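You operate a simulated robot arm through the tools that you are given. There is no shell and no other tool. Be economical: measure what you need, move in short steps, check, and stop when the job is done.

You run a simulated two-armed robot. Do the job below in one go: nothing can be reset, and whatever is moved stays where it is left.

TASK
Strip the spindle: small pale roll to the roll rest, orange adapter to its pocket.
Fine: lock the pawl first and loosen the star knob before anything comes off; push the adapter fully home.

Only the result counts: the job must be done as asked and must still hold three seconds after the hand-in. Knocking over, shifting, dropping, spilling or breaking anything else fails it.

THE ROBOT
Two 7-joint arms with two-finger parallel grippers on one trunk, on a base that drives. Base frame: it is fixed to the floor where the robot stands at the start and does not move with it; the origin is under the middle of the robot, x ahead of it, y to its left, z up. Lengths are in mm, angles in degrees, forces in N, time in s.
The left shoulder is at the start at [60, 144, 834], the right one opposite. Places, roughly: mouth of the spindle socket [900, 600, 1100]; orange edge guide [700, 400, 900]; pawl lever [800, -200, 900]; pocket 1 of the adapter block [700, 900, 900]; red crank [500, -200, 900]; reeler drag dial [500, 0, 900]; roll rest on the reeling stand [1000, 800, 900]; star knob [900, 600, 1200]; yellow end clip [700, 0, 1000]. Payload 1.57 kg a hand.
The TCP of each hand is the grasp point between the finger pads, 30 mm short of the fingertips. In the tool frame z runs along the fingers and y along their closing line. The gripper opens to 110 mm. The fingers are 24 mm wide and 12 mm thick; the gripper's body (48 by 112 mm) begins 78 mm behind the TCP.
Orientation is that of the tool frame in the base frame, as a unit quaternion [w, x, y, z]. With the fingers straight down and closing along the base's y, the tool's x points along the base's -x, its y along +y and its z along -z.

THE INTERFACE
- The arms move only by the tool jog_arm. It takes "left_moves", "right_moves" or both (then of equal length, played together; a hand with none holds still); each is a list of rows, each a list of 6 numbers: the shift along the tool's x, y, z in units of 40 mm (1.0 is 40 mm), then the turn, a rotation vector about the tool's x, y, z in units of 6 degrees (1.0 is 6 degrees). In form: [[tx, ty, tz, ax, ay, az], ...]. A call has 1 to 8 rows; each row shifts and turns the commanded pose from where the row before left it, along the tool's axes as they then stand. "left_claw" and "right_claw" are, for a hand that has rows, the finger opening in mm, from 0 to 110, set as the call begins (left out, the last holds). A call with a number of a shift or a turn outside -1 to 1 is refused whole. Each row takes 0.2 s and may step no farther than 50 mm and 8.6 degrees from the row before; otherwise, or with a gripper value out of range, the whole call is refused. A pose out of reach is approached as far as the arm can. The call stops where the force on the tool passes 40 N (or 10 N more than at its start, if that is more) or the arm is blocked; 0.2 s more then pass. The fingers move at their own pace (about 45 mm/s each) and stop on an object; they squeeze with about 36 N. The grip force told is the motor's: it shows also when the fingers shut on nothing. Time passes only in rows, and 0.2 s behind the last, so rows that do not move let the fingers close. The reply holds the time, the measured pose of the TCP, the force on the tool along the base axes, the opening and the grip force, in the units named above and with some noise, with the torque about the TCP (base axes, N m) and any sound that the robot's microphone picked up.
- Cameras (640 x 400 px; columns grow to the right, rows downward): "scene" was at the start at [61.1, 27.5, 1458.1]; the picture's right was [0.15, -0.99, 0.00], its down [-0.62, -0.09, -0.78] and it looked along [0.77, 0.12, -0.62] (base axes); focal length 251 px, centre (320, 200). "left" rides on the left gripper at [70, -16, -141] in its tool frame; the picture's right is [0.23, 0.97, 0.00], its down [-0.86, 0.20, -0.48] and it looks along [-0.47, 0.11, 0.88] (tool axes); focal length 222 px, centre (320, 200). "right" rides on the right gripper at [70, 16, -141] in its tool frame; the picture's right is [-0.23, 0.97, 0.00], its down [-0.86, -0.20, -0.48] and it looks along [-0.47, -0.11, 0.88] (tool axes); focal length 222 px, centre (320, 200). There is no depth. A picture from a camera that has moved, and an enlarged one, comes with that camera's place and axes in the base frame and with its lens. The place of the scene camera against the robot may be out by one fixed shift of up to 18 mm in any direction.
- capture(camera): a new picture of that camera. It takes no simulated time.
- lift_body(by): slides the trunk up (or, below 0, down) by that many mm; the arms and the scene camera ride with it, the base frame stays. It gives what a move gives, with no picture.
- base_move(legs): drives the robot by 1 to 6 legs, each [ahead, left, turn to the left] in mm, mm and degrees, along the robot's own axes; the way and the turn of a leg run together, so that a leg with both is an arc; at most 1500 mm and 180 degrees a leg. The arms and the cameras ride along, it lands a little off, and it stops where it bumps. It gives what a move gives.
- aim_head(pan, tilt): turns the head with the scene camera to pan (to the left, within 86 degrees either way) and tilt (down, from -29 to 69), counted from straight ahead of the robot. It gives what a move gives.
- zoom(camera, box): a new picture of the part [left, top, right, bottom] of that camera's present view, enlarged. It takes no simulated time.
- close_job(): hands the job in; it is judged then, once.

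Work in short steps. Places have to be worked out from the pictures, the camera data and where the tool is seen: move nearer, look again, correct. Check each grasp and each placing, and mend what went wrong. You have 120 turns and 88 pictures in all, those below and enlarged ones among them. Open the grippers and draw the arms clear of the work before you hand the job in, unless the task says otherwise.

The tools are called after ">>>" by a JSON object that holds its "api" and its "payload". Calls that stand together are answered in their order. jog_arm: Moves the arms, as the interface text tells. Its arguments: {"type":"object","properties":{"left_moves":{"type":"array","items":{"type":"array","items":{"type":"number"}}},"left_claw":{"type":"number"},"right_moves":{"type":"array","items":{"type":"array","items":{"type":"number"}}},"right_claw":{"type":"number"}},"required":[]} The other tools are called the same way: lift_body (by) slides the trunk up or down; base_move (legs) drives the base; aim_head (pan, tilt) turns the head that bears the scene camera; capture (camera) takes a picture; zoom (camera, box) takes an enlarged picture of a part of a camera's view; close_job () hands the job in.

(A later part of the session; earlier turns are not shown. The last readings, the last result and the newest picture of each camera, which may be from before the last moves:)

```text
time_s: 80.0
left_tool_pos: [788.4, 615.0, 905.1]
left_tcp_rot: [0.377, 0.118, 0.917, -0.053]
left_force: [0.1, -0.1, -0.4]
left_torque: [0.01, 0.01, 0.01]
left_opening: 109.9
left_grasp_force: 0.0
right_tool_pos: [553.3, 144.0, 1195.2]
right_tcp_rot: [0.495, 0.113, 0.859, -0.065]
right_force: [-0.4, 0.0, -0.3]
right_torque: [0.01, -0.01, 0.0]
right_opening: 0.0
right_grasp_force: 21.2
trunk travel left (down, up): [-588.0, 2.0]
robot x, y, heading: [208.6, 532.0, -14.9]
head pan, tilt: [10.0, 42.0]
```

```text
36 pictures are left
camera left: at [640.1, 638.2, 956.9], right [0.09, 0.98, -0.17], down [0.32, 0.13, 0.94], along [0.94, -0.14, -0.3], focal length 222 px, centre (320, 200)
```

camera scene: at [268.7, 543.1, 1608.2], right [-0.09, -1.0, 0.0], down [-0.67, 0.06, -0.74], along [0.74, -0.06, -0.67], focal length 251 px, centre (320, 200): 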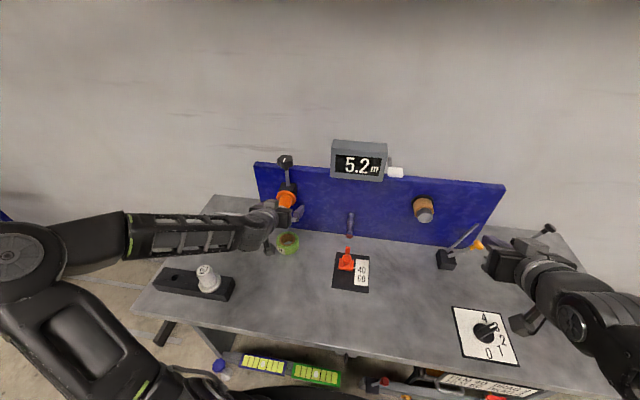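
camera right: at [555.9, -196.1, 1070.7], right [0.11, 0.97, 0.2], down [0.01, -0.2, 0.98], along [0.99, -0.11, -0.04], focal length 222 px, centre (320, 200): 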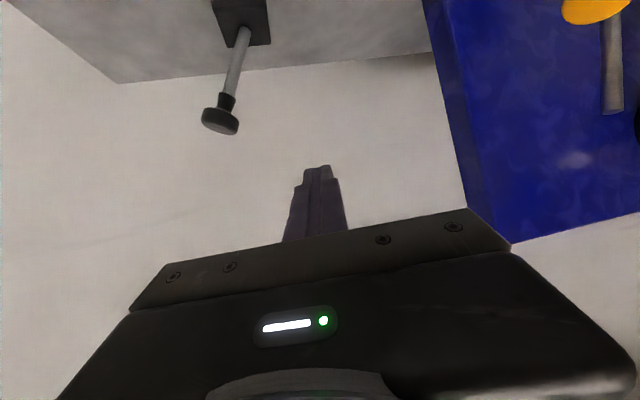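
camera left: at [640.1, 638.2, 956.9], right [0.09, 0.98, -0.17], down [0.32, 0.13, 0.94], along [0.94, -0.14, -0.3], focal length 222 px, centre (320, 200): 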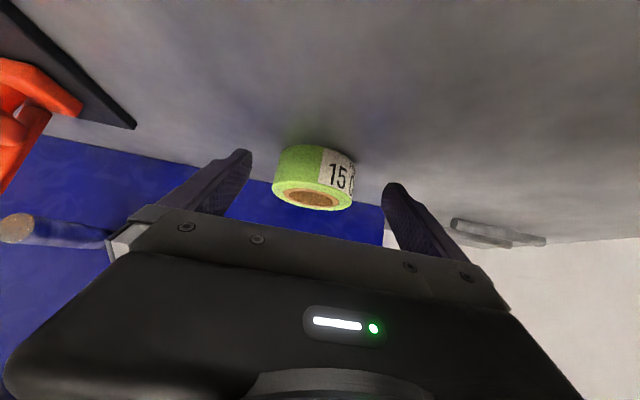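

Two hand views give: roll centre (850,600), z from 849 (table) to 891. I advance to (850,600,882) and close.

>>> {"api": "jog_arm", "payload": {"left_moves": [[-0.24, 0.02, 0.51, 0, 0, 0], [-0.24, 0.02, 0.51, 0, 0, 0], [-0.24, 0, 0.51, 0, 0, 0]]}}

>>> {"api": "jog_arm", "payload": {"left_moves": [[0, 0, 0, 0, 0, 0], [0, 0, 0, 0, 0, 0], [0, 0, 0, 0, 0, 0], [0, 0, 0, 0, 0, 0]], "left_claw": 0}}

```text
time_s: 80.8
left_tool_pos: [850.9, 598.9, 885.0]
left_tcp_rot: [0.376, 0.119, 0.917, -0.054]
left_force: [0.1, -0.4, 0.7]
left_torque: [0.03, -0.03, -0.04]
left_opening: 110.0
left_grasp_force: 0.2
right_tool_pos: [554.3, 145.3, 1195.5]
right_tcp_rot: [0.494, 0.112, 0.86, -0.064]
right_force: [0.2, 0.9, -0.2]
right_torque: [-0.02, 0.01, 0.0]
right_opening: 0.0
right_grasp_force: 20.9
trunk travel left (down, up): [-588.0, 2.0]
robot x, y, heading: [213.3, 527.3, -14.9]
head pan, tilt: [10.0, 42.0]
```

```text
time_s: 81.8
left_tool_pos: [849.5, 598.8, 884.5]
left_tcp_rot: [0.376, 0.118, 0.917, -0.054]
left_force: [-0.6, -0.8, 0.3]
left_torque: [0.02, 0.04, 0.01]
left_opening: 81.0
left_grasp_force: 34.2
right_tool_pos: [553.5, 143.9, 1195.4]
right_tcp_rot: [0.495, 0.112, 0.859, -0.065]
right_force: [0.2, 0.7, -0.1]
right_torque: [0.01, -0.04, 0.02]
right_opening: 0.0
right_grasp_force: 21.6
trunk travel left (down, up): [-588.0, 2.0]
robot x, y, heading: [206.4, 529.1, -15.1]
head pan, tilt: [10.0, 42.0]
```

Roll gripped (81 mm). I lift 20 mm, carry it 150 mm toward me, and set it down flat for regripping with a near-vertical tool.

>>> {"api": "jog_arm", "payload": {"left_moves": [[-0.35, 0, -0.35, 0, 0, 0], [0.68, 0, -0.68, 0, 0, 0], [0.68, 0, -0.68, 0, 0, 0], [0.68, 0, -0.68, 0, 0, 0], [0.68, 0, -0.68, 0, 0, 0], [0.17, 0, 0.17, 0, 0, 0], [0.15, 0, 0.15, 0, 0, 0]]}}

>>> {"api": "capture", "payload": {"camera": "left"}}

```text
time_s: 83.4
left_tool_pos: [726.5, 637.1, 883.8]
left_tcp_rot: [0.382, 0.12, 0.915, -0.052]
left_force: [-2.3, 4.9, 35.4]
left_torque: [0.45, -0.19, 0.29]
left_opening: 81.1
left_grasp_force: 35.9
left hand out of reach, approached as far as the arm can: row 5
right_tool_pos: [550.5, 144.2, 1197.5]
right_tcp_rot: [0.496, 0.112, 0.859, -0.064]
right_force: [-0.1, -0.4, 0.4]
right_torque: [0.03, 0.01, 0.02]
right_opening: 0.0
right_grasp_force: 20.9
trunk travel left (down, up): [-588.0, 2.0]
robot x, y, heading: [207.8, 523.7, -14.9]
head pan, tilt: [10.0, 42.0]
```

```text
35 pictures are left
camera left: at [576.2, 660.6, 934.4], right [0.1, 0.98, -0.17], down [0.3, 0.13, 0.94], along [0.95, -0.14, -0.29], focal length 222 px, centre (320, 200)
```

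left: 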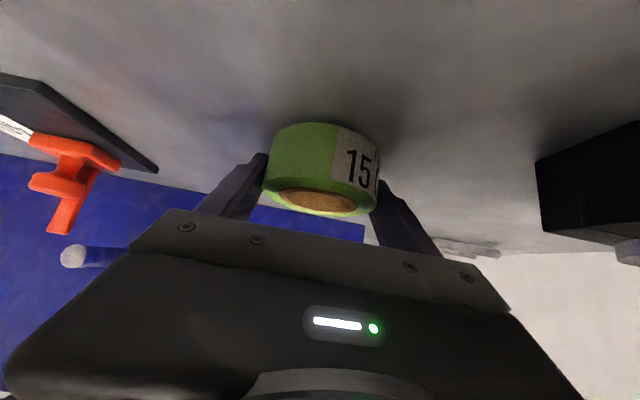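

Roll is down (35 N contact). I ease off, open, rise, and re-pitch the tool past vertical (105°).

>>> {"api": "jog_arm", "payload": {"left_moves": [[-0.04, 0, -0.04, 0, 0, 0], [0, 0, 0, 0, 0, 0], [-0.7, 0, -0.7, 0, 0, 0], [-0.7, 0, -0.7, 0, 0, 0], [0, 0, 0, 0, 1, 0], [0, 0, 0, 0, 1, 0], [0, 0, 0, 0, 1, 0], [0, 0, 0, 0, 1, 0]], "left_claw": 110}}

>>> {"api": "jog_arm", "payload": {"left_moves": [[0, 0, 0, 0, 1, 0], [0, 0, 0, 0, 1, 0], [0, 0, 0, 0, 1, 0], [0, 0, 0, 0, 1, 0], [0, 0, 0, 0, 1, 0], [0, 0, 0, 0, 1, 0]]}}

>>> {"api": "capture", "payload": {"camera": "left"}}

```text
time_s: 85.2
left_tool_pos: [735.5, 638.3, 959.9]
left_tcp_rot: [0.177, 0.127, 0.976, -0.028]
left_force: [-0.3, 0.1, 0.0]
left_torque: [0.0, 0.0, 0.01]
left_opening: 109.8
left_grasp_force: 0.2
left hand out of reach, approached as far as the arm can: row 3, 4
right_tool_pos: [553.9, 144.5, 1194.5]
right_tcp_rot: [0.494, 0.113, 0.86, -0.065]
right_force: [0.2, -0.3, -0.5]
right_torque: [0.01, 0.0, 0.01]
right_opening: 0.0
right_grasp_force: 21.3
trunk travel left (down, up): [-588.0, 2.0]
robot x, y, heading: [207.4, 530.1, -15.0]
head pan, tilt: [10.0, 42.0]
```

```text
time_s: 86.6
left_tool_pos: [703.9, 662.6, 949.6]
left_tcp_rot: [-0.129, 0.129, 0.983, 0.01]
left_force: [-0.3, -0.9, -0.5]
left_torque: [0.0, 0.0, 0.01]
left_opening: 109.8
left_grasp_force: 0.1
left hand out of reach, approached as far as the arm can: row 5, 6
right_tool_pos: [553.4, 144.1, 1196.9]
right_tcp_rot: [0.495, 0.112, 0.859, -0.065]
right_force: [-0.4, -0.2, 0.3]
right_torque: [-0.01, -0.03, 0.02]
right_opening: 0.0
right_grasp_force: 21.0
trunk travel left (down, up): [-588.0, 2.0]
robot x, y, heading: [207.1, 529.4, -15.0]
head pan, tilt: [10.0, 42.0]
```

```text
34 pictures are left
camera left: at [669.7, 657.2, 1104.8], right [0.04, 1.0, 0.04], down [0.97, -0.05, 0.24], along [0.24, 0.03, -0.97], focal length 222 px, centre (320, 200)
```

left: 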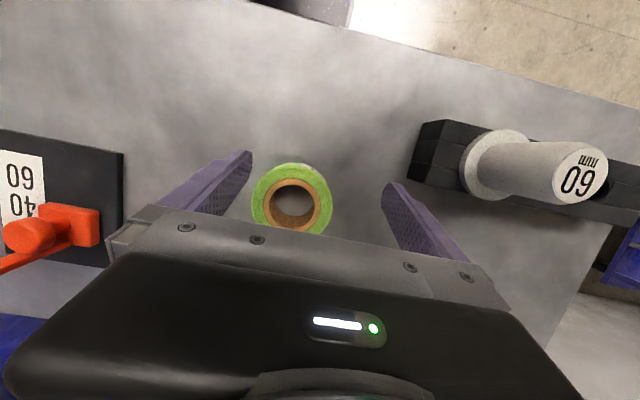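

Roll centre seen at (725,636). I align above it and go down, then grip.

>>> {"api": "jog_arm", "payload": {"left_moves": [[-0.65, -0.49, -0.17, 0, 0, 0], [-0.14, 0, 0.52, 0, 0, 0], [-0.14, 0, 0.52, 0, 0, 0], [-0.14, 0, 0.5, 0, 0, 0]]}}

>>> {"api": "capture", "payload": {"camera": "left"}}

```text
time_s: 87.6
left_tool_pos: [702.9, 655.4, 882.7]
left_tcp_rot: [-0.127, 0.13, 0.983, 0.016]
left_force: [1.5, 1.2, 42.8]
left_torque: [2.35, -0.85, -0.27]
left_opening: 110.1
left_grasp_force: 0.1
left hand out of reach, approached as far as the arm can: row 1
right_tool_pos: [549.7, 142.7, 1198.0]
right_tcp_rot: [0.496, 0.114, 0.858, -0.065]
right_force: [-0.4, -0.7, 0.4]
right_torque: [0.03, -0.01, 0.02]
right_opening: 0.0
right_grasp_force: 21.6
trunk travel left (down, up): [-588.0, 2.0]
robot x, y, heading: [203.5, 525.4, -15.1]
head pan, tilt: [10.0, 42.0]
```

```text
33 pictures are left
camera left: at [668.0, 647.3, 1037.2], right [0.04, 1.0, 0.06], down [0.97, -0.05, 0.24], along [0.25, 0.04, -0.97], focal length 222 px, centre (320, 200)
```

left: 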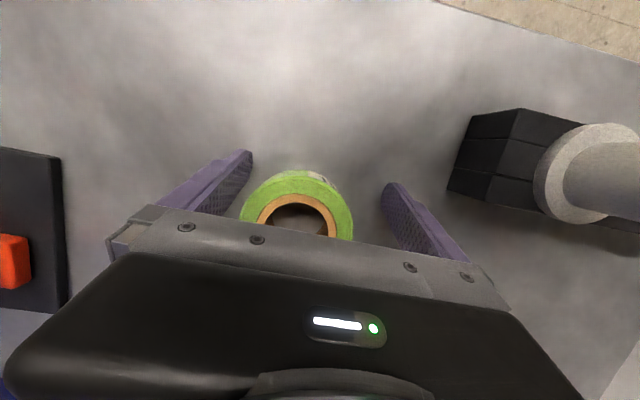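

The pose was beyond the wrist's range, so the hand is 25 mm off and one finger presses on the roll. I lift, pitch back to ~93°, and re-check.

>>> {"api": "jog_arm", "payload": {"left_moves": [[0.12, 0, -0.45, 0, 0, 0], [0.12, 0, -0.45, 0, 0, 0], [0.12, 0, -0.45, 0, 0, 0], [0, 0, 0, 0, -1, 0], [0, 0, 0, 0, -1, 0], [0, 0, 0, 0, 0, 0]]}}

>>> {"api": "capture", "payload": {"camera": "left"}}

```text
time_s: 89.0
left_tool_pos: [701.9, 657.7, 932.1]
left_tcp_rot: [-0.028, 0.13, 0.991, -0.002]
left_force: [0.2, 0.0, 0.0]
left_torque: [0.01, 0.01, -0.02]
left_opening: 110.2
left_grasp_force: 0.1
right_tool_pos: [552.7, 143.8, 1194.1]
right_tcp_rot: [0.494, 0.113, 0.86, -0.065]
right_force: [1.0, 0.4, 0.0]
right_torque: [0.01, 0.01, 0.04]
right_opening: 0.3
right_grasp_force: 21.4
trunk travel left (down, up): [-588.0, 2.0]
robot x, y, heading: [211.2, 526.5, -14.8]
head pan, tilt: [10.0, 42.0]
```

```text
32 pictures are left
camera left: at [637.4, 659.2, 1078.5], right [0.03, 1.0, 0.0], down [0.9, -0.03, 0.43], along [0.43, -0.01, -0.9], focal length 222 px, centre (320, 200)
```

left: 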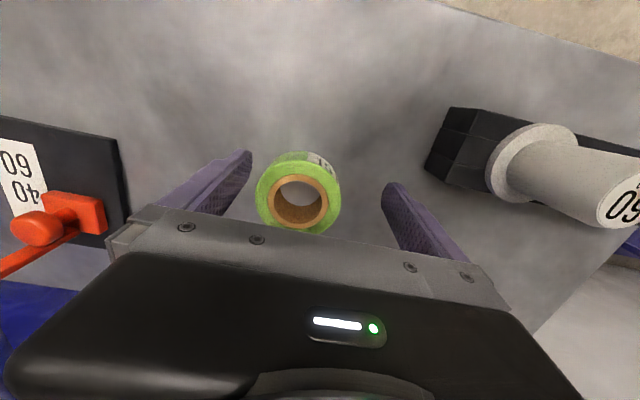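

Roll is intact at (726,637). I shift over it, verify, and descend.

>>> {"api": "jog_arm", "payload": {"left_moves": [[-0.72, -0.35, 0, 0, 0, 0], [0, 0, 0, 0, 0, 0]]}}

>>> {"api": "jog_arm", "payload": {"left_moves": [[0, 0, 0.4, 0, 0, 0], [0, 0, 0.4, 0, 0, 0], [0, 0, 0.4, 0, 0, 0]]}}

```text
time_s: 89.6
left_tool_pos: [723.2, 635.4, 933.0]
left_tcp_rot: [-0.029, 0.13, 0.991, 0.0]
left_force: [0.0, 0.1, 0.0]
left_torque: [0.0, -0.03, 0.02]
left_opening: 110.1
left_grasp_force: 0.1
right_tool_pos: [553.7, 144.9, 1195.5]
right_tcp_rot: [0.495, 0.113, 0.859, -0.065]
right_force: [-0.7, 0.1, 1.1]
right_torque: [-0.01, 0.03, -0.02]
right_opening: 0.0
right_grasp_force: 21.4
trunk travel left (down, up): [-588.0, 2.0]
robot x, y, heading: [208.6, 524.7, -15.0]
head pan, tilt: [10.0, 42.0]
```

```text
time_s: 90.4
left_tool_pos: [721.4, 637.2, 884.0]
left_tcp_rot: [-0.029, 0.13, 0.991, -0.001]
left_force: [-0.7, 0.1, 0.4]
left_torque: [0.0, -0.01, 0.01]
left_opening: 109.9
left_grasp_force: 0.1
right_tool_pos: [553.3, 143.6, 1195.5]
right_tcp_rot: [0.496, 0.113, 0.859, -0.065]
right_force: [-0.5, 0.3, 0.0]
right_torque: [-0.04, 0.01, -0.02]
right_opening: 0.2
right_grasp_force: 21.1
trunk travel left (down, up): [-588.0, 2.0]
robot x, y, heading: [206.0, 527.1, -15.0]
head pan, tilt: [10.0, 42.0]
```

No contact. Close on the roll and lift it to z≈1000.

>>> {"api": "jog_arm", "payload": {"left_moves": [[-0.1, 0, 0, 0, 0, 0], [0, 0, 0, 0, 0, 0], [0, 0, 0, 0, 0, 0], [0, 0, 0, 0, 0, 0], [0, 0, 0, 0, 0, 0]], "left_claw": 0}}

>>> {"api": "jog_arm", "payload": {"left_moves": [[0, 0, -0.5, 0, 0, 0], [0, 0, -0.7, 0, 0, 0], [0, 0, -0.9, 0, 0, 0], [0, 0, -0.9, 0, 0, 0]]}}

```text
time_s: 91.6
left_tool_pos: [725.1, 636.0, 884.1]
left_tcp_rot: [-0.03, 0.129, 0.991, 0.0]
left_force: [-0.2, 0.3, -0.6]
left_torque: [0.03, 0.01, 0.01]
left_opening: 81.2
left_grasp_force: 36.0
right_tool_pos: [552.5, 143.6, 1195.8]
right_tcp_rot: [0.495, 0.112, 0.859, -0.065]
right_force: [0.0, 0.6, -0.4]
right_torque: [0.03, -0.01, 0.02]
right_opening: 0.0
right_grasp_force: 21.4
trunk travel left (down, up): [-588.0, 2.0]
robot x, y, heading: [207.0, 526.5, -14.9]
head pan, tilt: [10.0, 42.0]
```

```text
time_s: 92.6
left_tool_pos: [731.3, 633.3, 1004.8]
left_tcp_rot: [-0.03, 0.129, 0.991, -0.002]
left_force: [-0.1, 0.3, -0.1]
left_torque: [0.01, -0.01, -0.02]
left_opening: 81.0
left_grasp_force: 35.9
right_tool_pos: [552.3, 142.4, 1195.0]
right_tcp_rot: [0.495, 0.113, 0.859, -0.065]
right_force: [0.5, -0.3, 0.0]
right_torque: [0.02, -0.02, 0.04]
right_opening: 0.0
right_grasp_force: 21.2
trunk travel left (down, up): [-588.0, 2.0]
robot x, y, heading: [205.5, 530.2, -15.1]
head pan, tilt: [10.0, 42.0]
```

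Roll held and lifted. I drive back, around the front-left corner, to a corner stance heading about -60°.

>>> {"api": "base_move", "payload": {"legs": [[-250, 0, 0], [0, 900, 0], [0, 0, -45]]}}

>>> {"api": "aim_head", "payload": {"pan": 20, "tilt": 42}}

>>> {"api": "capture", "payload": {"camera": "scene"}}

```text
time_s: 100.7
left_tool_pos: [652.4, 1131.2, 1004.0]
left_tcp_rot: [-0.027, 0.507, 0.861, 0.01]
left_force: [-0.5, 0.5, -1.6]
left_torque: [-0.01, -0.01, -0.01]
left_opening: 81.0
left_grasp_force: 36.3
right_tool_pos: [175.7, 920.4, 1194.7]
right_tcp_rot: [0.43, 0.44, 0.746, -0.254]
right_force: [0.2, -0.1, -0.3]
right_torque: [-0.02, -0.02, 0.0]
right_opening: 0.0
right_grasp_force: 21.4
trunk travel left (down, up): [-588.0, 2.0]
robot x, y, heading: [211.5, 1434.8, -61.2]
head pan, tilt: [10.0, 42.0]
```

```text
time_s: 101.4
left_tool_pos: [651.9, 1131.1, 1003.7]
left_tcp_rot: [-0.028, 0.507, 0.862, 0.011]
left_force: [-0.7, 0.0, -1.0]
left_torque: [0.0, 0.02, 0.02]
left_opening: 81.1
left_grasp_force: 35.5
right_tool_pos: [175.9, 920.3, 1196.1]
right_tcp_rot: [0.43, 0.44, 0.747, -0.254]
right_force: [-0.3, 0.9, -0.4]
right_torque: [-0.02, 0.01, -0.02]
right_opening: 0.1
right_grasp_force: 21.1
trunk travel left (down, up): [-588.0, 2.0]
robot x, y, heading: [211.8, 1432.8, -60.9]
head pan, tilt: [20.0, 42.0]
```

```text
31 pictures are left
camera scene: at [266.9, 1421.0, 1608.1], right [-0.66, -0.75, 0.0], down [-0.5, 0.44, -0.74], along [0.56, -0.49, -0.67], focal length 251 px, centre (320, 200)
```

scene: 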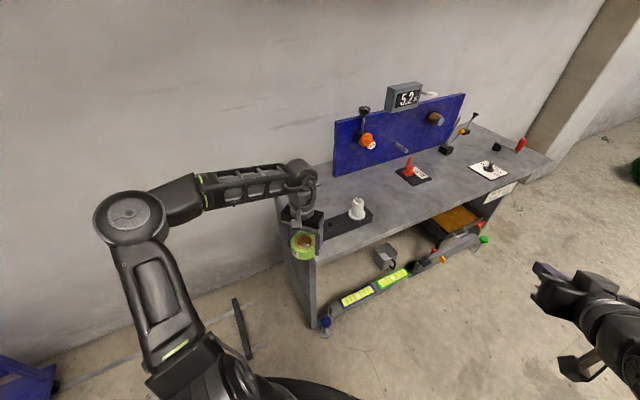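

Clear view: leg foot ≈(759,1058), floor bar corner ≈(881,1415). I move to about (530,1385), then view the rods from the hand camera.

>>> {"api": "base_move", "payload": {"legs": [[0, 255, 0], [196, 0, 0]]}}

>>> {"api": "capture", "payload": {"camera": "left"}}

>>> {"api": "capture", "payload": {"camera": "scene"}}

```text
time_s: 104.5
left_tool_pos: [971.1, 1083.6, 1003.2]
left_tcp_rot: [-0.027, 0.507, 0.862, 0.011]
left_force: [-0.4, -0.1, -0.8]
left_torque: [0.06, 0.01, 0.03]
left_opening: 81.0
left_grasp_force: 35.9
right_tool_pos: [494.0, 872.4, 1195.2]
right_tcp_rot: [0.43, 0.44, 0.747, -0.253]
right_force: [-0.1, -0.5, 0.5]
right_torque: [0.0, 0.0, -0.03]
right_opening: 0.0
right_grasp_force: 21.3
trunk travel left (down, up): [-588.0, 2.0]
robot x, y, heading: [526.8, 1389.1, -61.1]
head pan, tilt: [20.0, 42.0]
```

```text
30 pictures are left
camera left: at [926.6, 1129.3, 1149.3], right [0.74, 0.67, 0.0], down [0.61, -0.67, 0.43], along [0.29, -0.31, -0.9], focal length 222 px, centre (320, 200)
```

left: 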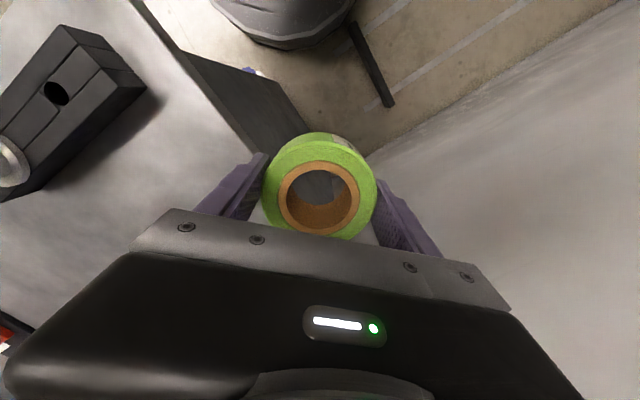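

```text
29 pictures are left
camera scene: at [586.1, 1372.3, 1608.1], right [-0.66, -0.75, 0.0], down [-0.51, 0.44, -0.74], along [0.56, -0.49, -0.67], focal length 251 px, centre (320, 200)
```

scene: 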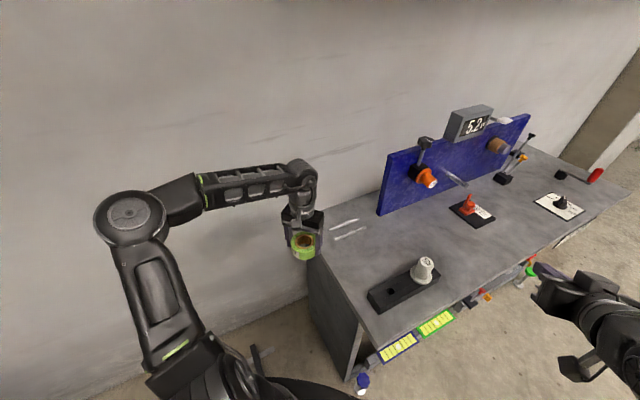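

Pocket hole ≈(716,943); rest centre ≈(1008,850). First I yaw the left tool to -105°, then pitch it up while travelling toward the rest.

>>> {"api": "jog_arm", "payload": {"left_moves": [[0, 0, 0, 0, 0, 0.92], [0, 0, 0, 0, 0, 0.92], [0, 0, 0, 0, 0, 0.92], [0, 0, 0, 0, 0, 0.92], [0, 0, 0, 0, 0, 0.92], [0, 0, 0, 0, 0, 0.92], [0, 0, 0, 0, 0, 0.92], [0, 0, 0, 0, 0, 0.92]]}}

>>> {"api": "jog_arm", "payload": {"left_moves": [[-0.32, 0.17, 0, 0, -0.97, 0], [-0.31, 0.17, 0.05, 0, -0.97, 0], [-0.31, 0.17, 0.08, 0, -0.97, 0], [-0.3, 0.17, 0.11, 0, -0.97, 0], [-0.28, 0.17, 0.14, 0, -0.97, 0], [-0.27, 0.17, 0.17, 0, -0.97, 0], [-0.25, 0.17, 0.2, 0, -0.97, 0]]}}

```text
time_s: 106.3
left_tool_pos: [909.6, 1089.8, 974.0]
left_tcp_rot: [-0.026, 0.791, 0.611, 0.001]
left_force: [0.0, -0.4, -0.7]
left_torque: [0.01, 0.03, -0.02]
left_opening: 81.1
left_grasp_force: 36.1
left hand out of reach, approached as far as the arm can: row 6, 7, 8
right_tool_pos: [493.8, 872.7, 1194.2]
right_tcp_rot: [0.43, 0.44, 0.747, -0.253]
right_force: [0.2, -0.4, -0.2]
right_torque: [-0.02, 0.01, 0.0]
right_opening: 0.0
right_grasp_force: 21.7
trunk travel left (down, up): [-588.0, 2.0]
robot x, y, heading: [531.9, 1387.5, -61.0]
head pan, tilt: [20.0, 42.0]
```

```text
time_s: 107.9
left_tool_pos: [904.8, 988.0, 964.5]
left_tcp_rot: [0.186, 0.742, 0.581, -0.276]
left_force: [-0.1, 0.1, -0.5]
left_torque: [-0.01, 0.01, 0.03]
left_opening: 81.0
left_grasp_force: 35.6
left hand out of reach, approached as far as the arm can: row 5, 6, 7
right_tool_pos: [493.6, 873.8, 1194.0]
right_tcp_rot: [0.43, 0.439, 0.747, -0.253]
right_force: [-0.2, -0.5, 1.2]
right_torque: [-0.01, 0.0, -0.04]
right_opening: 0.0
right_grasp_force: 21.4
trunk travel left (down, up): [-588.0, 2.0]
robot x, y, heading: [529.4, 1388.9, -61.0]
head pan, tilt: [20.0, 42.0]
```

The relative yaw is at the wrist's limit; I should turn the robot instead. I first raise the roll well above the adapter block's height.

>>> {"api": "jog_arm", "payload": {"left_moves": [[-0.56, 0, -0.72, 0, 0, 0], [-0.56, 0, -0.72, 0, 0, 0], [-0.56, 0, -0.72, 0, 0, 0], [0, 0, 0, 0, 0, 0]]}}

```text
time_s: 108.9
left_tool_pos: [908.6, 991.7, 1074.5]
left_tcp_rot: [0.184, 0.744, 0.58, -0.276]
left_force: [-0.9, 0.0, -0.7]
left_torque: [-0.02, -0.02, -0.02]
left_opening: 81.3
left_grasp_force: 36.1
right_tool_pos: [494.2, 873.4, 1194.9]
right_tcp_rot: [0.43, 0.439, 0.747, -0.253]
right_force: [0.1, 0.4, 0.2]
right_torque: [0.0, 0.02, -0.02]
right_opening: 0.0
right_grasp_force: 20.9
trunk travel left (down, up): [-588.0, 2.0]
robot x, y, heading: [532.4, 1386.8, -61.1]
head pan, tilt: [20.0, 42.0]
```

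Raised to z=1075. Now turn the base -27°.

>>> {"api": "base_move", "payload": {"legs": [[0, 0, -27]]}}

>>> {"api": "capture", "payload": {"camera": "scene"}}

```text
time_s: 110.7
left_tool_pos: [680.0, 860.4, 1075.5]
left_tcp_rot: [0.112, 0.861, 0.385, -0.313]
left_force: [-0.1, 0.6, -0.9]
left_torque: [0.03, -0.01, -0.01]
left_opening: 80.9
left_grasp_force: 36.0
right_tool_pos: [258.3, 948.9, 1195.3]
right_tcp_rot: [0.357, 0.606, 0.62, -0.348]
right_force: [0.4, 0.3, -0.4]
right_torque: [-0.01, 0.01, -0.02]
right_opening: 0.1
right_grasp_force: 21.3
trunk travel left (down, up): [-588.0, 2.0]
robot x, y, heading: [531.0, 1386.2, -89.1]
head pan, tilt: [20.0, 42.0]
```

```text
28 pictures are left
camera scene: at [566.1, 1354.4, 1608.1], right [-0.93, -0.36, 0.0], down [-0.24, 0.62, -0.74], along [0.27, -0.69, -0.67], focal length 251 px, centre (320, 200)
```

scene: 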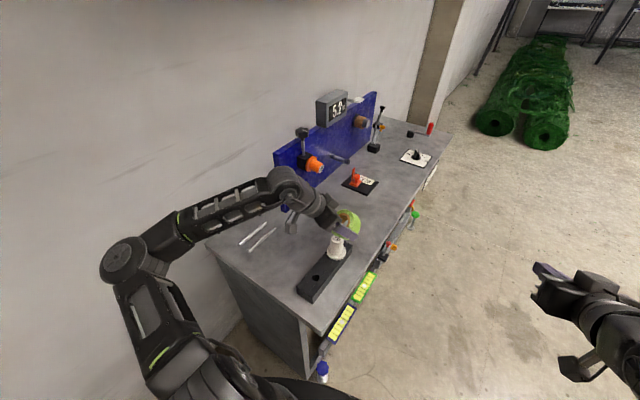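

Clear of everything. I yaw the tool back to -105° while moving it toward the rest (+x) at height.

>>> {"api": "jog_arm", "payload": {"left_moves": [[0.4, 0.68, -0.3, -0.554, 0, -0.709], [0.36, 0.72, -0.28, -0.554, 0, -0.709], [0.33, 0.76, -0.26, -0.554, 0, -0.709], [0.28, 0.8, -0.22, -0.554, 0, -0.709], [0.22, 0.83, -0.18, -0.554, 0, -0.709], [0.18, 0.86, -0.14, 0, 0, 0]]}}

```text
time_s: 112.1
left_tool_pos: [888.1, 847.1, 1063.4]
left_tcp_rot: [0.175, 0.75, 0.578, -0.269]
left_force: [-0.1, 0.4, -1.3]
left_torque: [0.0, 0.0, 0.02]
left_opening: 81.2
left_grasp_force: 36.0
right_tool_pos: [259.2, 948.8, 1195.2]
right_tcp_rot: [0.356, 0.606, 0.62, -0.349]
right_force: [0.5, 0.7, -0.5]
right_torque: [-0.02, 0.03, -0.02]
right_opening: 0.2
right_grasp_force: 21.2
trunk travel left (down, up): [-588.0, 2.0]
robot x, y, heading: [531.8, 1384.2, -88.8]
head pan, tilt: [20.0, 42.0]
```

Tool heading is ≈-108°, pitch 52°. Now I pitch up to ~12° while moving back over the left part of the rest at z≈1000.

>>> {"api": "jog_arm", "payload": {"left_moves": [[0.47, 0.35, -0.09, 0, -0.95, 0], [0.46, 0.35, -0.14, 0, -0.95, 0], [0.44, 0.35, -0.2, 0, -0.95, 0], [0.42, 0.35, -0.24, 0, -0.95, 0], [0.39, 0.35, -0.29, 0, -0.95, 0], [0.35, 0.35, -0.33, 0, -0.95, 0], [0.31, 0.35, -0.37, 0, -0.95, 0]]}}

>>> {"api": "capture", "payload": {"camera": "left"}}

>>> {"api": "zoom", "payload": {"camera": "scene", "box": [180, 130, 360, 290]}}

```text
time_s: 113.7
left_tool_pos: [900.5, 907.6, 1022.6]
left_tcp_rot: [0.348, 0.631, 0.489, -0.492]
left_force: [-0.1, 0.5, -0.4]
left_torque: [0.03, 0.0, -0.01]
left_opening: 81.0
left_grasp_force: 36.3
left hand out of reach, approached as far as the arm can: row 1, 2, 3, 4, 5, 6
right_tool_pos: [258.6, 950.1, 1195.5]
right_tcp_rot: [0.357, 0.606, 0.619, -0.35]
right_force: [0.5, 0.0, 0.7]
right_torque: [0.02, 0.03, -0.03]
right_opening: 0.1
right_grasp_force: 21.5
trunk travel left (down, up): [-588.0, 2.0]
robot x, y, heading: [530.9, 1387.1, -88.7]
head pan, tilt: [20.0, 42.0]
```

```text
27 pictures are left
camera left: at [927.2, 1060.7, 995.0], right [0.94, -0.21, -0.26], down [0.29, 0.15, 0.94], along [-0.16, -0.97, 0.2], focal length 222 px, centre (320, 200)
```

left: 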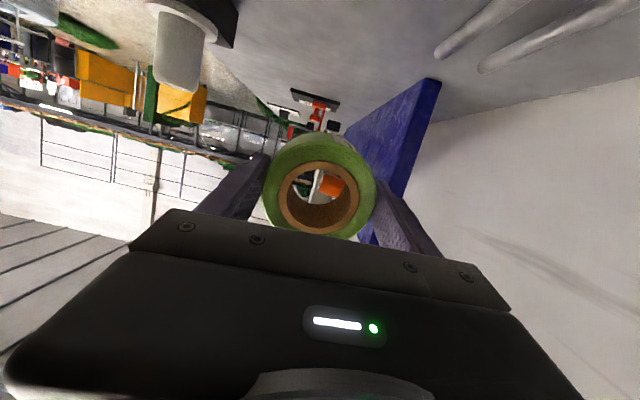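

```text
2.50 times, centred on (270, 210) of scene
camera zoom: at [567.7, 1355.0, 1608.1], right [-0.93, -0.36, 0.0], down [-0.24, 0.62, -0.74], along [0.27, -0.69, -0.67], focal length 627 px, centre (445, 175)
```

zoom: 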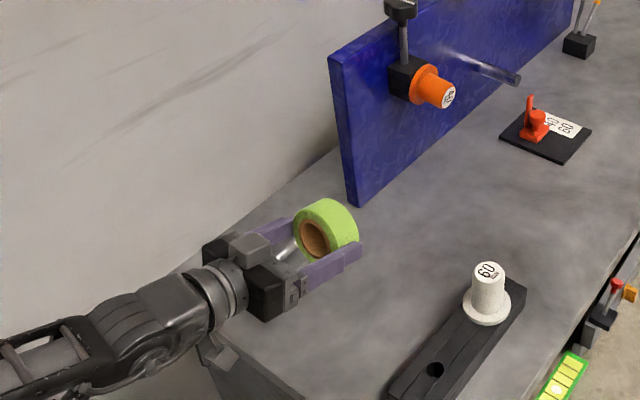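

The arm's wrist bend is the limit from here. I back the base away from the table's end and shift left so the shoulder lines up better with the rod direction.

>>> {"api": "base_move", "payload": {"legs": [[-195, 0, 0], [0, 100, 0], [0, 0, 14]]}}

>>> {"api": "capture", "payload": {"camera": "left"}}

```text
time_s: 116.0
left_tool_pos: [976.5, 1102.7, 1024.0]
left_tcp_rot: [0.346, 0.634, 0.485, -0.493]
left_force: [-0.3, -0.5, -0.8]
left_torque: [0.03, 0.0, 0.0]
left_opening: 81.0
left_grasp_force: 35.8
right_tool_pos: [333.5, 1154.9, 1196.1]
right_tcp_rot: [0.356, 0.608, 0.617, -0.35]
right_force: [0.1, -1.0, -0.2]
right_torque: [0.01, -0.03, 0.02]
right_opening: 0.0
right_grasp_force: 21.3
trunk travel left (down, up): [-588.0, 2.0]
robot x, y, heading: [613.7, 1589.4, -89.5]
head pan, tilt: [20.0, 42.0]
stopped in leg 2: the robot was blocked; the commanded pose is now the measured one
```

```text
25 pictures are left
camera left: at [1003.4, 1258.0, 996.3], right [0.94, -0.22, -0.26], down [0.29, 0.15, 0.95], along [-0.17, -0.96, 0.2], focal length 222 px, centre (320, 200)
```

left: 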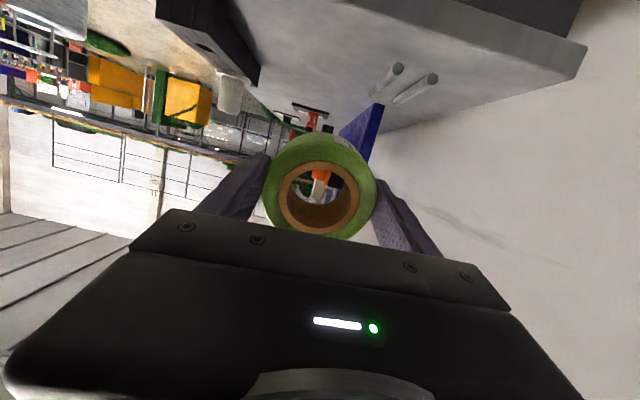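

The base touched the floor bar and stopped at (614,1589); that is fine. Hand view gives rod near-ends ≈(999,931) and (1047,922) at z≈865, so rest centre ≈(1004,859). I turn +13° in place.

>>> {"api": "base_move", "payload": {"legs": [[0, -8, 0], [0, 0, 13]]}}

```text
time_s: 117.6
left_tool_pos: [1070.9, 1198.3, 1022.7]
left_tcp_rot: [0.4, 0.574, 0.554, -0.45]
left_force: [-0.6, 1.4, -0.3]
left_torque: [0.02, 0.01, 0.01]
left_opening: 80.8
left_grasp_force: 36.2
right_tool_pos: [432.6, 1101.7, 1195.7]
right_tcp_rot: [0.393, 0.534, 0.682, -0.308]
right_force: [-1.1, 0.8, 0.2]
right_torque: [0.03, 0.03, 0.0]
right_opening: 0.0
right_grasp_force: 21.2
trunk travel left (down, up): [-588.0, 2.0]
robot x, y, heading: [603.5, 1587.6, -76.3]
head pan, tilt: [20.0, 42.0]
```

Tool is H≈-94°, pitch 16°. I yaw to -106°, pitch to 10°, and travel partway to the rest.

>>> {"api": "jog_arm", "payload": {"left_moves": [[0, 0, 0.3, 0.93, 0, 0.27], [0, 0, 0.3, 0.93, 0, 0.27], [0, 0, 0.3, 0, -0.97, 0], [0.02, 0.1, 0.95, 0, 0, 0], [0.02, 0.1, 0.95, 0, 0, 0], [0.02, 0.1, 0.95, 0, 0, 0], [0.02, 0.1, 0.95, 0, 0, 0]]}}

>>> {"api": "capture", "payload": {"camera": "left"}}

```text
time_s: 119.2
left_tool_pos: [1038.1, 1018.5, 982.3]
left_tcp_rot: [0.379, 0.6, 0.474, -0.521]
left_force: [-0.4, -0.2, 0.4]
left_torque: [0.04, 0.02, -0.04]
left_opening: 81.0
left_grasp_force: 35.6
right_tool_pos: [433.4, 1101.8, 1194.8]
right_tcp_rot: [0.393, 0.534, 0.682, -0.308]
right_force: [-0.4, -0.4, -0.5]
right_torque: [0.0, -0.01, -0.03]
right_opening: 0.0
right_grasp_force: 21.3
trunk travel left (down, up): [-588.0, 2.0]
robot x, y, heading: [606.1, 1587.3, -76.5]
head pan, tilt: [20.0, 42.0]
```

```text
24 pictures are left
camera left: at [1060.1, 1167.9, 937.9], right [0.94, -0.22, -0.26], down [0.31, 0.25, 0.92], along [-0.13, -0.94, 0.31], focal length 222 px, centre (320, 200)
```

left: 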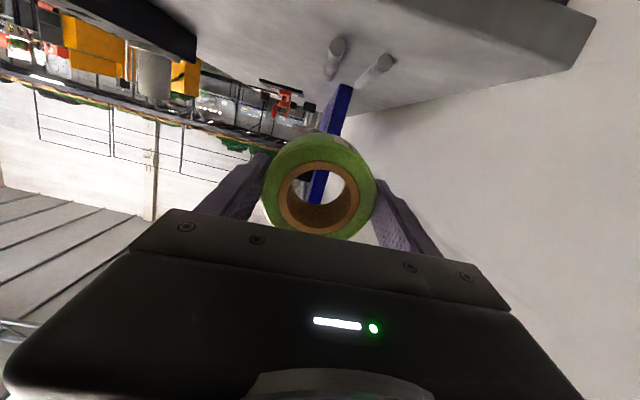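

Rods' midline passes (1023,920) along heading -106°; tool heading -105.7°, pitch 9.7°. I move to above the spot: TCP (1017,897,945).

>>> {"api": "jog_arm", "payload": {"left_moves": [[0.1, 0.08, 0.8, 0, 0, 0], [0.1, 0.08, 0.8, 0, 0, 0], [0.1, 0.08, 0.8, 0, 0, 0], [0.1, 0.08, 0.78, 0, 0, 0], [0, 0, 0, 0, 0, 0]]}}

>>> {"api": "capture", "payload": {"camera": "left"}}

>>> {"api": "aim_head", "payload": {"pan": 25, "tilt": 40}}

>>> {"api": "capture", "payload": {"camera": "scene"}}

```text
time_s: 120.4
left_tool_pos: [1018.7, 895.0, 944.4]
left_tcp_rot: [0.38, 0.6, 0.473, -0.522]
left_force: [0.3, -0.1, -1.1]
left_torque: [-0.01, 0.0, 0.01]
left_opening: 81.0
left_grasp_force: 35.6
right_tool_pos: [433.5, 1102.4, 1195.7]
right_tcp_rot: [0.393, 0.534, 0.682, -0.308]
right_force: [-0.1, 0.0, 0.6]
right_torque: [-0.01, 0.03, -0.04]
right_opening: 0.2
right_grasp_force: 21.5
trunk travel left (down, up): [-588.0, 2.0]
robot x, y, heading: [603.3, 1590.5, -76.2]
head pan, tilt: [20.0, 42.0]
```

```text
23 pictures are left
camera left: at [1041.3, 1045.7, 900.1], right [0.94, -0.22, -0.26], down [0.31, 0.25, 0.92], along [-0.13, -0.94, 0.31], focal length 222 px, centre (320, 200)
```

left: 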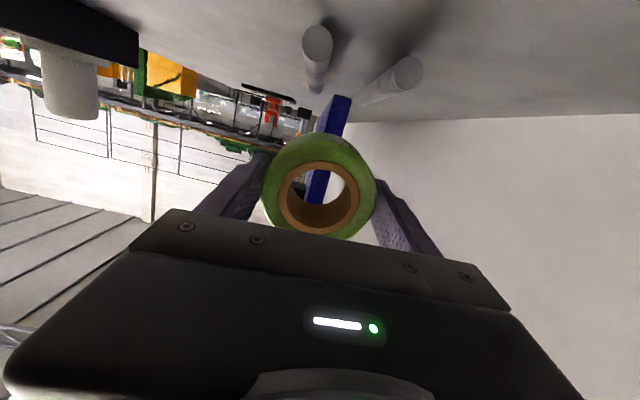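

```text
time_s: 121.1
left_tool_pos: [1019.4, 893.5, 944.5]
left_tcp_rot: [0.379, 0.6, 0.473, -0.522]
left_force: [-0.1, 0.0, 0.2]
left_torque: [0.01, 0.01, -0.02]
left_opening: 81.0
left_grasp_force: 36.4
right_tool_pos: [435.1, 1102.9, 1195.3]
right_tcp_rot: [0.392, 0.534, 0.682, -0.308]
right_force: [0.4, 0.0, -0.4]
right_torque: [-0.01, -0.05, 0.02]
right_opening: 0.0
right_grasp_force: 21.1
trunk travel left (down, up): [-588.0, 2.0]
robot x, y, heading: [605.1, 1588.3, -76.5]
head pan, tilt: [25.0, 40.0]
```

```text
22 pictures are left
camera scene: at [656.2, 1566.5, 1611.1], right [-0.78, -0.63, 0.0], down [-0.4, 0.5, -0.77], along [0.48, -0.6, -0.64], focal length 251 px, centre (320, 200)
```

scene: 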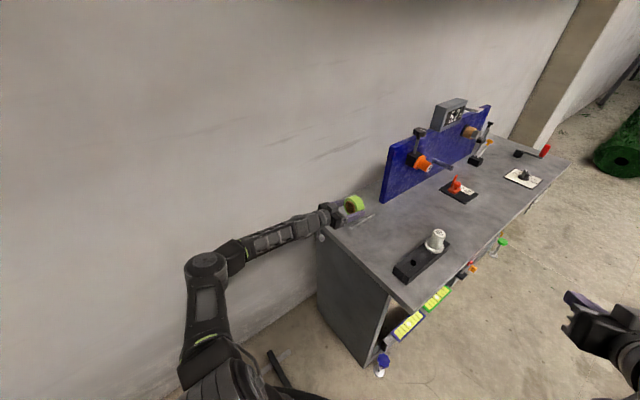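

The roll is centred between the rods (lateral error ~1 mm). I lower 30 mm, then creep to contact.

>>> {"api": "jog_arm", "payload": {"left_moves": [[0.25, 0, 0.043, 0, 0, 0], [0.25, 0, 0.043, 0, 0, 0], [0.22, 0, 0.04, 0, 0, 0], [0, 0, 0, 0, 0, 0]]}}

>>> {"api": "jog_arm", "payload": {"left_moves": [[0.1, 0, 0.017, 0, 0, 0], [0, 0, 0, 0, 0, 0]]}}

>>> {"api": "capture", "payload": {"camera": "left"}}

```text
time_s: 122.1
left_tool_pos: [1018.5, 894.0, 915.8]
left_tcp_rot: [0.38, 0.6, 0.474, -0.521]
left_force: [0.1, -1.0, -0.9]
left_torque: [0.03, 0.0, -0.02]
left_opening: 80.8
left_grasp_force: 36.4
right_tool_pos: [433.1, 1103.0, 1195.4]
right_tcp_rot: [0.392, 0.534, 0.682, -0.308]
right_force: [0.0, 0.3, -0.1]
right_torque: [0.02, 0.02, -0.04]
right_opening: 0.1
right_grasp_force: 21.5
trunk travel left (down, up): [-588.0, 2.0]
robot x, y, heading: [603.3, 1589.9, -76.1]
head pan, tilt: [25.0, 40.0]
```

```text
time_s: 122.7
left_tool_pos: [1017.6, 894.7, 911.7]
left_tcp_rot: [0.38, 0.6, 0.474, -0.521]
left_force: [-1.0, 0.1, -1.3]
left_torque: [0.01, -0.02, -0.02]
left_opening: 80.9
left_grasp_force: 35.9
right_tool_pos: [434.4, 1101.5, 1195.3]
right_tcp_rot: [0.392, 0.535, 0.682, -0.309]
right_force: [-0.4, 0.0, -0.1]
right_torque: [-0.02, 0.01, -0.03]
right_opening: 0.0
right_grasp_force: 21.5
trunk travel left (down, up): [-588.0, 2.0]
robot x, y, heading: [602.6, 1585.8, -76.5]
head pan, tilt: [25.0, 40.0]
```

```text
21 pictures are left
camera left: at [1039.1, 1045.9, 868.8], right [0.94, -0.22, -0.26], down [0.31, 0.25, 0.92], along [-0.13, -0.94, 0.31], focal length 222 px, centre (320, 200)
```

left: 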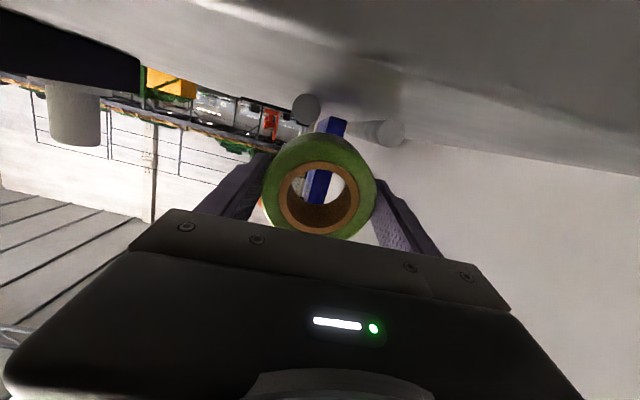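

Rod ends check out at z≈862, well centred. Keep creeping down until contact.

>>> {"api": "jog_arm", "payload": {"left_moves": [[0.08, 0, 0.013, 0, 0, 0], [0, 0, 0, 0, 0, 0]]}}

>>> {"api": "jog_arm", "payload": {"left_moves": [[0.08, 0, 0.013, 0, 0, 0], [0, 0, 0, 0, 0, 0]]}}

>>> {"api": "jog_arm", "payload": {"left_moves": [[0.08, 0, 0.013, 0, 0, 0], [0, 0, 0, 0, 0, 0]]}}

```text
time_s: 123.3
left_tool_pos: [1016.9, 895.7, 909.2]
left_tcp_rot: [0.379, 0.6, 0.473, -0.522]
left_force: [-0.5, -0.5, 0.0]
left_torque: [0.01, 0.0, 0.01]
left_opening: 81.3
left_grasp_force: 36.3
right_tool_pos: [432.7, 1101.6, 1194.0]
right_tcp_rot: [0.392, 0.535, 0.682, -0.308]
right_force: [0.6, -1.0, 0.3]
right_torque: [0.03, -0.01, 0.01]
right_opening: 0.0
right_grasp_force: 21.3
trunk travel left (down, up): [-588.0, 2.0]
robot x, y, heading: [608.0, 1590.4, -76.3]
head pan, tilt: [25.0, 40.0]
```

```text
time_s: 123.9
left_tool_pos: [1015.8, 895.2, 906.2]
left_tcp_rot: [0.379, 0.6, 0.474, -0.521]
left_force: [-0.3, 0.4, -1.8]
left_torque: [-0.01, 0.01, -0.01]
left_opening: 81.1
left_grasp_force: 36.0
right_tool_pos: [433.4, 1102.8, 1193.6]
right_tcp_rot: [0.393, 0.534, 0.682, -0.308]
right_force: [-0.6, -0.4, 0.1]
right_torque: [-0.01, -0.01, -0.03]
right_opening: 0.0
right_grasp_force: 20.8
trunk travel left (down, up): [-588.0, 2.0]
robot x, y, heading: [600.6, 1588.6, -76.1]
head pan, tilt: [25.0, 40.0]
```

```text
time_s: 124.5
left_tool_pos: [1015.7, 896.0, 906.2]
left_tcp_rot: [0.381, 0.599, 0.473, -0.522]
left_force: [3.1, -2.1, 12.0]
left_torque: [-0.37, 0.15, 0.16]
left_opening: 81.3
left_grasp_force: 36.5
right_tool_pos: [432.9, 1104.2, 1196.0]
right_tcp_rot: [0.393, 0.535, 0.682, -0.308]
right_force: [-0.3, 0.6, -0.1]
right_torque: [0.03, 0.03, 0.02]
right_opening: 0.0
right_grasp_force: 21.4
trunk travel left (down, up): [-588.0, 2.0]
robot x, y, heading: [605.0, 1588.6, -76.3]
head pan, tilt: [25.0, 40.0]
```

Contact at 12 N. Release: open the fingers.

>>> {"api": "jog_arm", "payload": {"left_moves": [[-0.03, 0, 0, 0, 0, 0], [0, 0, 0, 0, 0, 0], [0, 0, 0, 0, 0, 0]], "left_claw": 110}}

>>> {"api": "capture", "payload": {"camera": "left"}}

```text
time_s: 125.3
left_tool_pos: [1015.5, 895.6, 904.3]
left_tcp_rot: [0.381, 0.599, 0.474, -0.521]
left_force: [-1.1, 0.4, 1.2]
left_torque: [-0.01, 0.02, 0.03]
left_opening: 110.1
left_grasp_force: 0.1
right_tool_pos: [434.0, 1101.6, 1194.3]
right_tcp_rot: [0.393, 0.534, 0.682, -0.308]
right_force: [0.1, 0.6, 0.1]
right_torque: [0.02, 0.01, 0.0]
right_opening: 0.1
right_grasp_force: 21.2
trunk travel left (down, up): [-588.0, 2.0]
robot x, y, heading: [608.4, 1588.7, -76.3]
head pan, tilt: [25.0, 40.0]
```

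```text
20 pictures are left
camera left: at [1037.4, 1046.5, 860.8], right [0.94, -0.22, -0.26], down [0.31, 0.25, 0.92], along [-0.13, -0.94, 0.31], focal length 222 px, centre (320, 200)
```

left: 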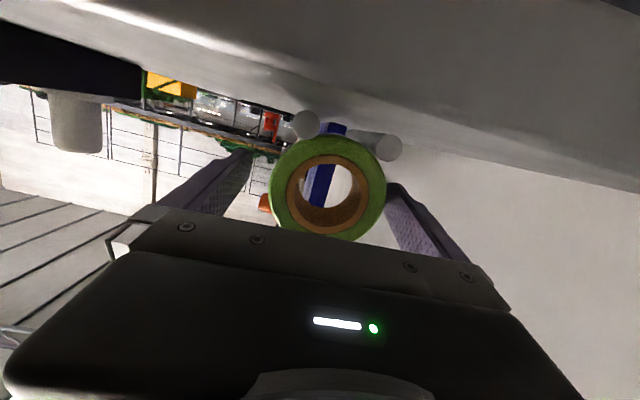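

The roll sits in the cradle on both rods. I withdraw straight back and up.

>>> {"api": "jog_arm", "payload": {"left_moves": [[0, 0.05, -0.6, 0, 0, 0], [0, 0, -0.8, 0, 0, 0], [0, 0, -0.9, 0, 0, 0], [-0.5, 0, -0.8, 0, 0, 0], [-0.8, 0, -0.5, 0, 0, 0]]}}

>>> {"api": "capture", "payload": {"camera": "left"}}

>>> {"api": "zoom", "payload": {"camera": "scene", "box": [300, 120, 480, 290]}}

```text
time_s: 126.5
left_tool_pos: [1054.7, 1024.0, 980.5]
left_tcp_rot: [0.38, 0.6, 0.474, -0.521]
left_force: [0.9, 0.3, -0.7]
left_torque: [0.01, 0.01, 0.01]
left_opening: 110.0
left_grasp_force: 0.0
right_tool_pos: [432.9, 1102.3, 1196.1]
right_tcp_rot: [0.392, 0.535, 0.682, -0.309]
right_force: [0.3, 0.6, -0.6]
right_torque: [0.04, 0.03, 0.03]
right_opening: 0.0
right_grasp_force: 21.8
trunk travel left (down, up): [-588.0, 2.0]
robot x, y, heading: [601.5, 1587.4, -76.0]
head pan, tilt: [25.0, 40.0]
```

```text
19 pictures are left
camera left: at [1076.3, 1174.2, 936.1], right [0.94, -0.22, -0.26], down [0.31, 0.25, 0.92], along [-0.13, -0.94, 0.31], focal length 222 px, centre (320, 200)
```

left: 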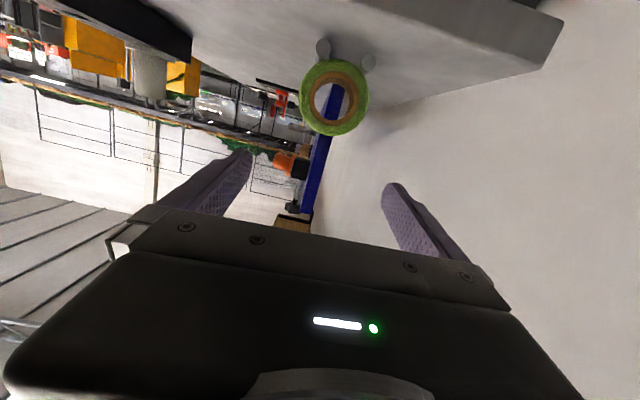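

```text
2.35 times, centred on (390, 205) of scene
camera zoom: at [655.9, 1567.1, 1611.1], right [-0.78, -0.63, 0.0], down [-0.4, 0.5, -0.77], along [0.48, -0.6, -0.64], focal length 590 px, centre (155, 188)
```

zoom: 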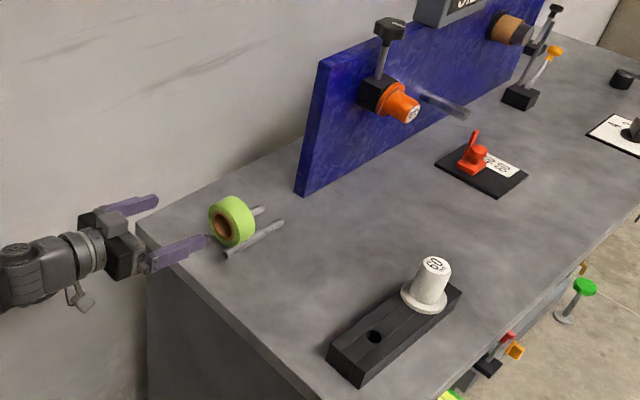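

The roll rests properly on the rods. Next the adapter: I raise and straighten the left hand, then drive back around to the spindle stance.

>>> {"api": "jog_arm", "payload": {"left_moves": [[-0.6, 0, -0.5, 0, 0, 0], [-0.6, 0, -0.5, 0, 0, 0], [-0.3, 0, -0.3, -0.95, 0, -0.17], [0, 0, -0.2, -0.95, 0, -0.17], [0, 0, -0.2, -0.95, 0, -0.17], [0, 0, 0, -0.95, 0, -0.17], [0, 0, 0, -0.95, 0, -0.17]]}}

>>> {"api": "base_move", "payload": {"legs": [[-250, 0, 0], [0, -450, 0], [0, 0, 61]]}}

```text
time_s: 128.1
left_tool_pos: [1070.4, 1077.6, 1050.6]
left_tcp_rot: [0.493, 0.466, 0.614, -0.405]
left_force: [-0.2, 0.4, 0.1]
left_torque: [-0.01, -0.04, 0.0]
left_opening: 110.0
left_grasp_force: 0.1
right_tool_pos: [433.4, 1102.8, 1195.8]
right_tcp_rot: [0.393, 0.534, 0.682, -0.308]
right_force: [-0.6, -0.6, 0.1]
right_torque: [0.02, -0.01, 0.04]
right_opening: 0.0
right_grasp_force: 21.1
trunk travel left (down, up): [-588.0, 2.0]
robot x, y, heading: [604.3, 1589.3, -76.4]
head pan, tilt: [25.0, 40.0]
```

```text
time_s: 134.8
left_tool_pos: [780.7, 1877.8, 1051.2]
left_tcp_rot: [0.63, 0.091, 0.765, -0.099]
left_force: [0.0, -0.5, 0.4]
left_torque: [-0.01, 0.01, -0.02]
left_opening: 110.0
left_grasp_force: 0.0
right_tool_pos: [448.5, 1332.3, 1195.5]
right_tcp_rot: [0.495, 0.114, 0.859, -0.066]
right_force: [0.6, 1.3, -0.3]
right_torque: [0.03, 0.01, -0.03]
right_opening: 0.0
right_grasp_force: 22.0
trunk travel left (down, up): [-588.0, 2.0]
robot x, y, heading: [106.8, 1717.6, -15.2]
head pan, tilt: [25.0, 40.0]
```

Now drive right along the table front and partly ahead.

>>> {"api": "base_move", "payload": {"legs": [[0, -1124, 0], [250, 0, 0]]}}

>>> {"api": "jog_arm", "payload": {"left_moves": [[0, -0.7, -0.5, 0, 0, 0], [0, -0.7, -0.5, 0, 0, 0], [0, -0.7, -0.3, 0, 0, 0], [0, -0.7, -0.2, 0, 0, 0]]}}

```text
time_s: 142.0
left_tool_pos: [713.3, 707.8, 1050.7]
left_tcp_rot: [0.627, 0.107, 0.764, -0.112]
left_force: [0.1, -0.7, 0.3]
left_torque: [0.0, 0.01, 0.01]
left_opening: 110.3
left_grasp_force: 0.1
right_tool_pos: [359.6, 178.1, 1194.7]
right_tcp_rot: [0.493, 0.132, 0.857, -0.077]
right_force: [1.1, -1.0, 0.3]
right_torque: [0.0, 0.02, 0.0]
right_opening: 0.0
right_grasp_force: 21.2
trunk travel left (down, up): [-588.0, 2.0]
robot x, y, heading: [30.7, 572.6, -17.7]
head pan, tilt: [25.0, 40.0]
```

```text
time_s: 143.0
left_tool_pos: [624.9, 618.5, 1068.1]
left_tcp_rot: [0.627, 0.107, 0.763, -0.113]
left_force: [-0.2, 0.2, 0.4]
left_torque: [0.03, 0.03, -0.02]
left_opening: 110.0
left_grasp_force: 0.0
right_tool_pos: [359.0, 177.2, 1194.9]
right_tcp_rot: [0.494, 0.131, 0.856, -0.076]
right_force: [0.0, -0.5, 0.0]
right_torque: [-0.03, 0.01, 0.02]
right_opening: 0.4
right_grasp_force: 21.4
trunk travel left (down, up): [-588.0, 2.0]
robot x, y, heading: [32.2, 578.8, -17.7]
head pan, tilt: [25.0, 40.0]
```

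Correct heading by +2.7° and move ahead 140 mm, then look at the adapter with the hand camera.

>>> {"api": "base_move", "payload": {"legs": [[0, 0, 2.7], [140, 0, 0]]}}

>>> {"api": "capture", "payload": {"camera": "left"}}

```text
time_s: 144.7
left_tool_pos: [763.1, 607.6, 1068.0]
left_tcp_rot: [0.629, 0.09, 0.766, -0.098]
left_force: [-0.2, 0.6, 0.9]
left_torque: [0.02, -0.02, -0.02]
left_opening: 110.1
left_grasp_force: 0.0
right_tool_pos: [519.2, 153.3, 1195.0]
right_tcp_rot: [0.494, 0.112, 0.86, -0.065]
right_force: [0.1, 0.4, 0.5]
right_torque: [-0.02, 0.02, 0.01]
right_opening: 0.1
right_grasp_force: 21.3
trunk travel left (down, up): [-588.0, 2.0]
robot x, y, heading: [171.2, 536.6, -15.4]
head pan, tilt: [25.0, 40.0]
```

```text
17 pictures are left
camera left: at [612.3, 630.3, 1027.1], right [0.21, 0.94, -0.26], down [-0.24, 0.31, 0.92], along [0.95, -0.13, 0.29], focal length 222 px, centre (320, 200)
```

left: 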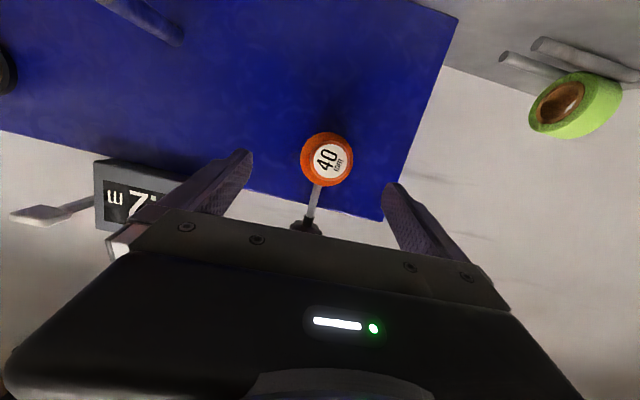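

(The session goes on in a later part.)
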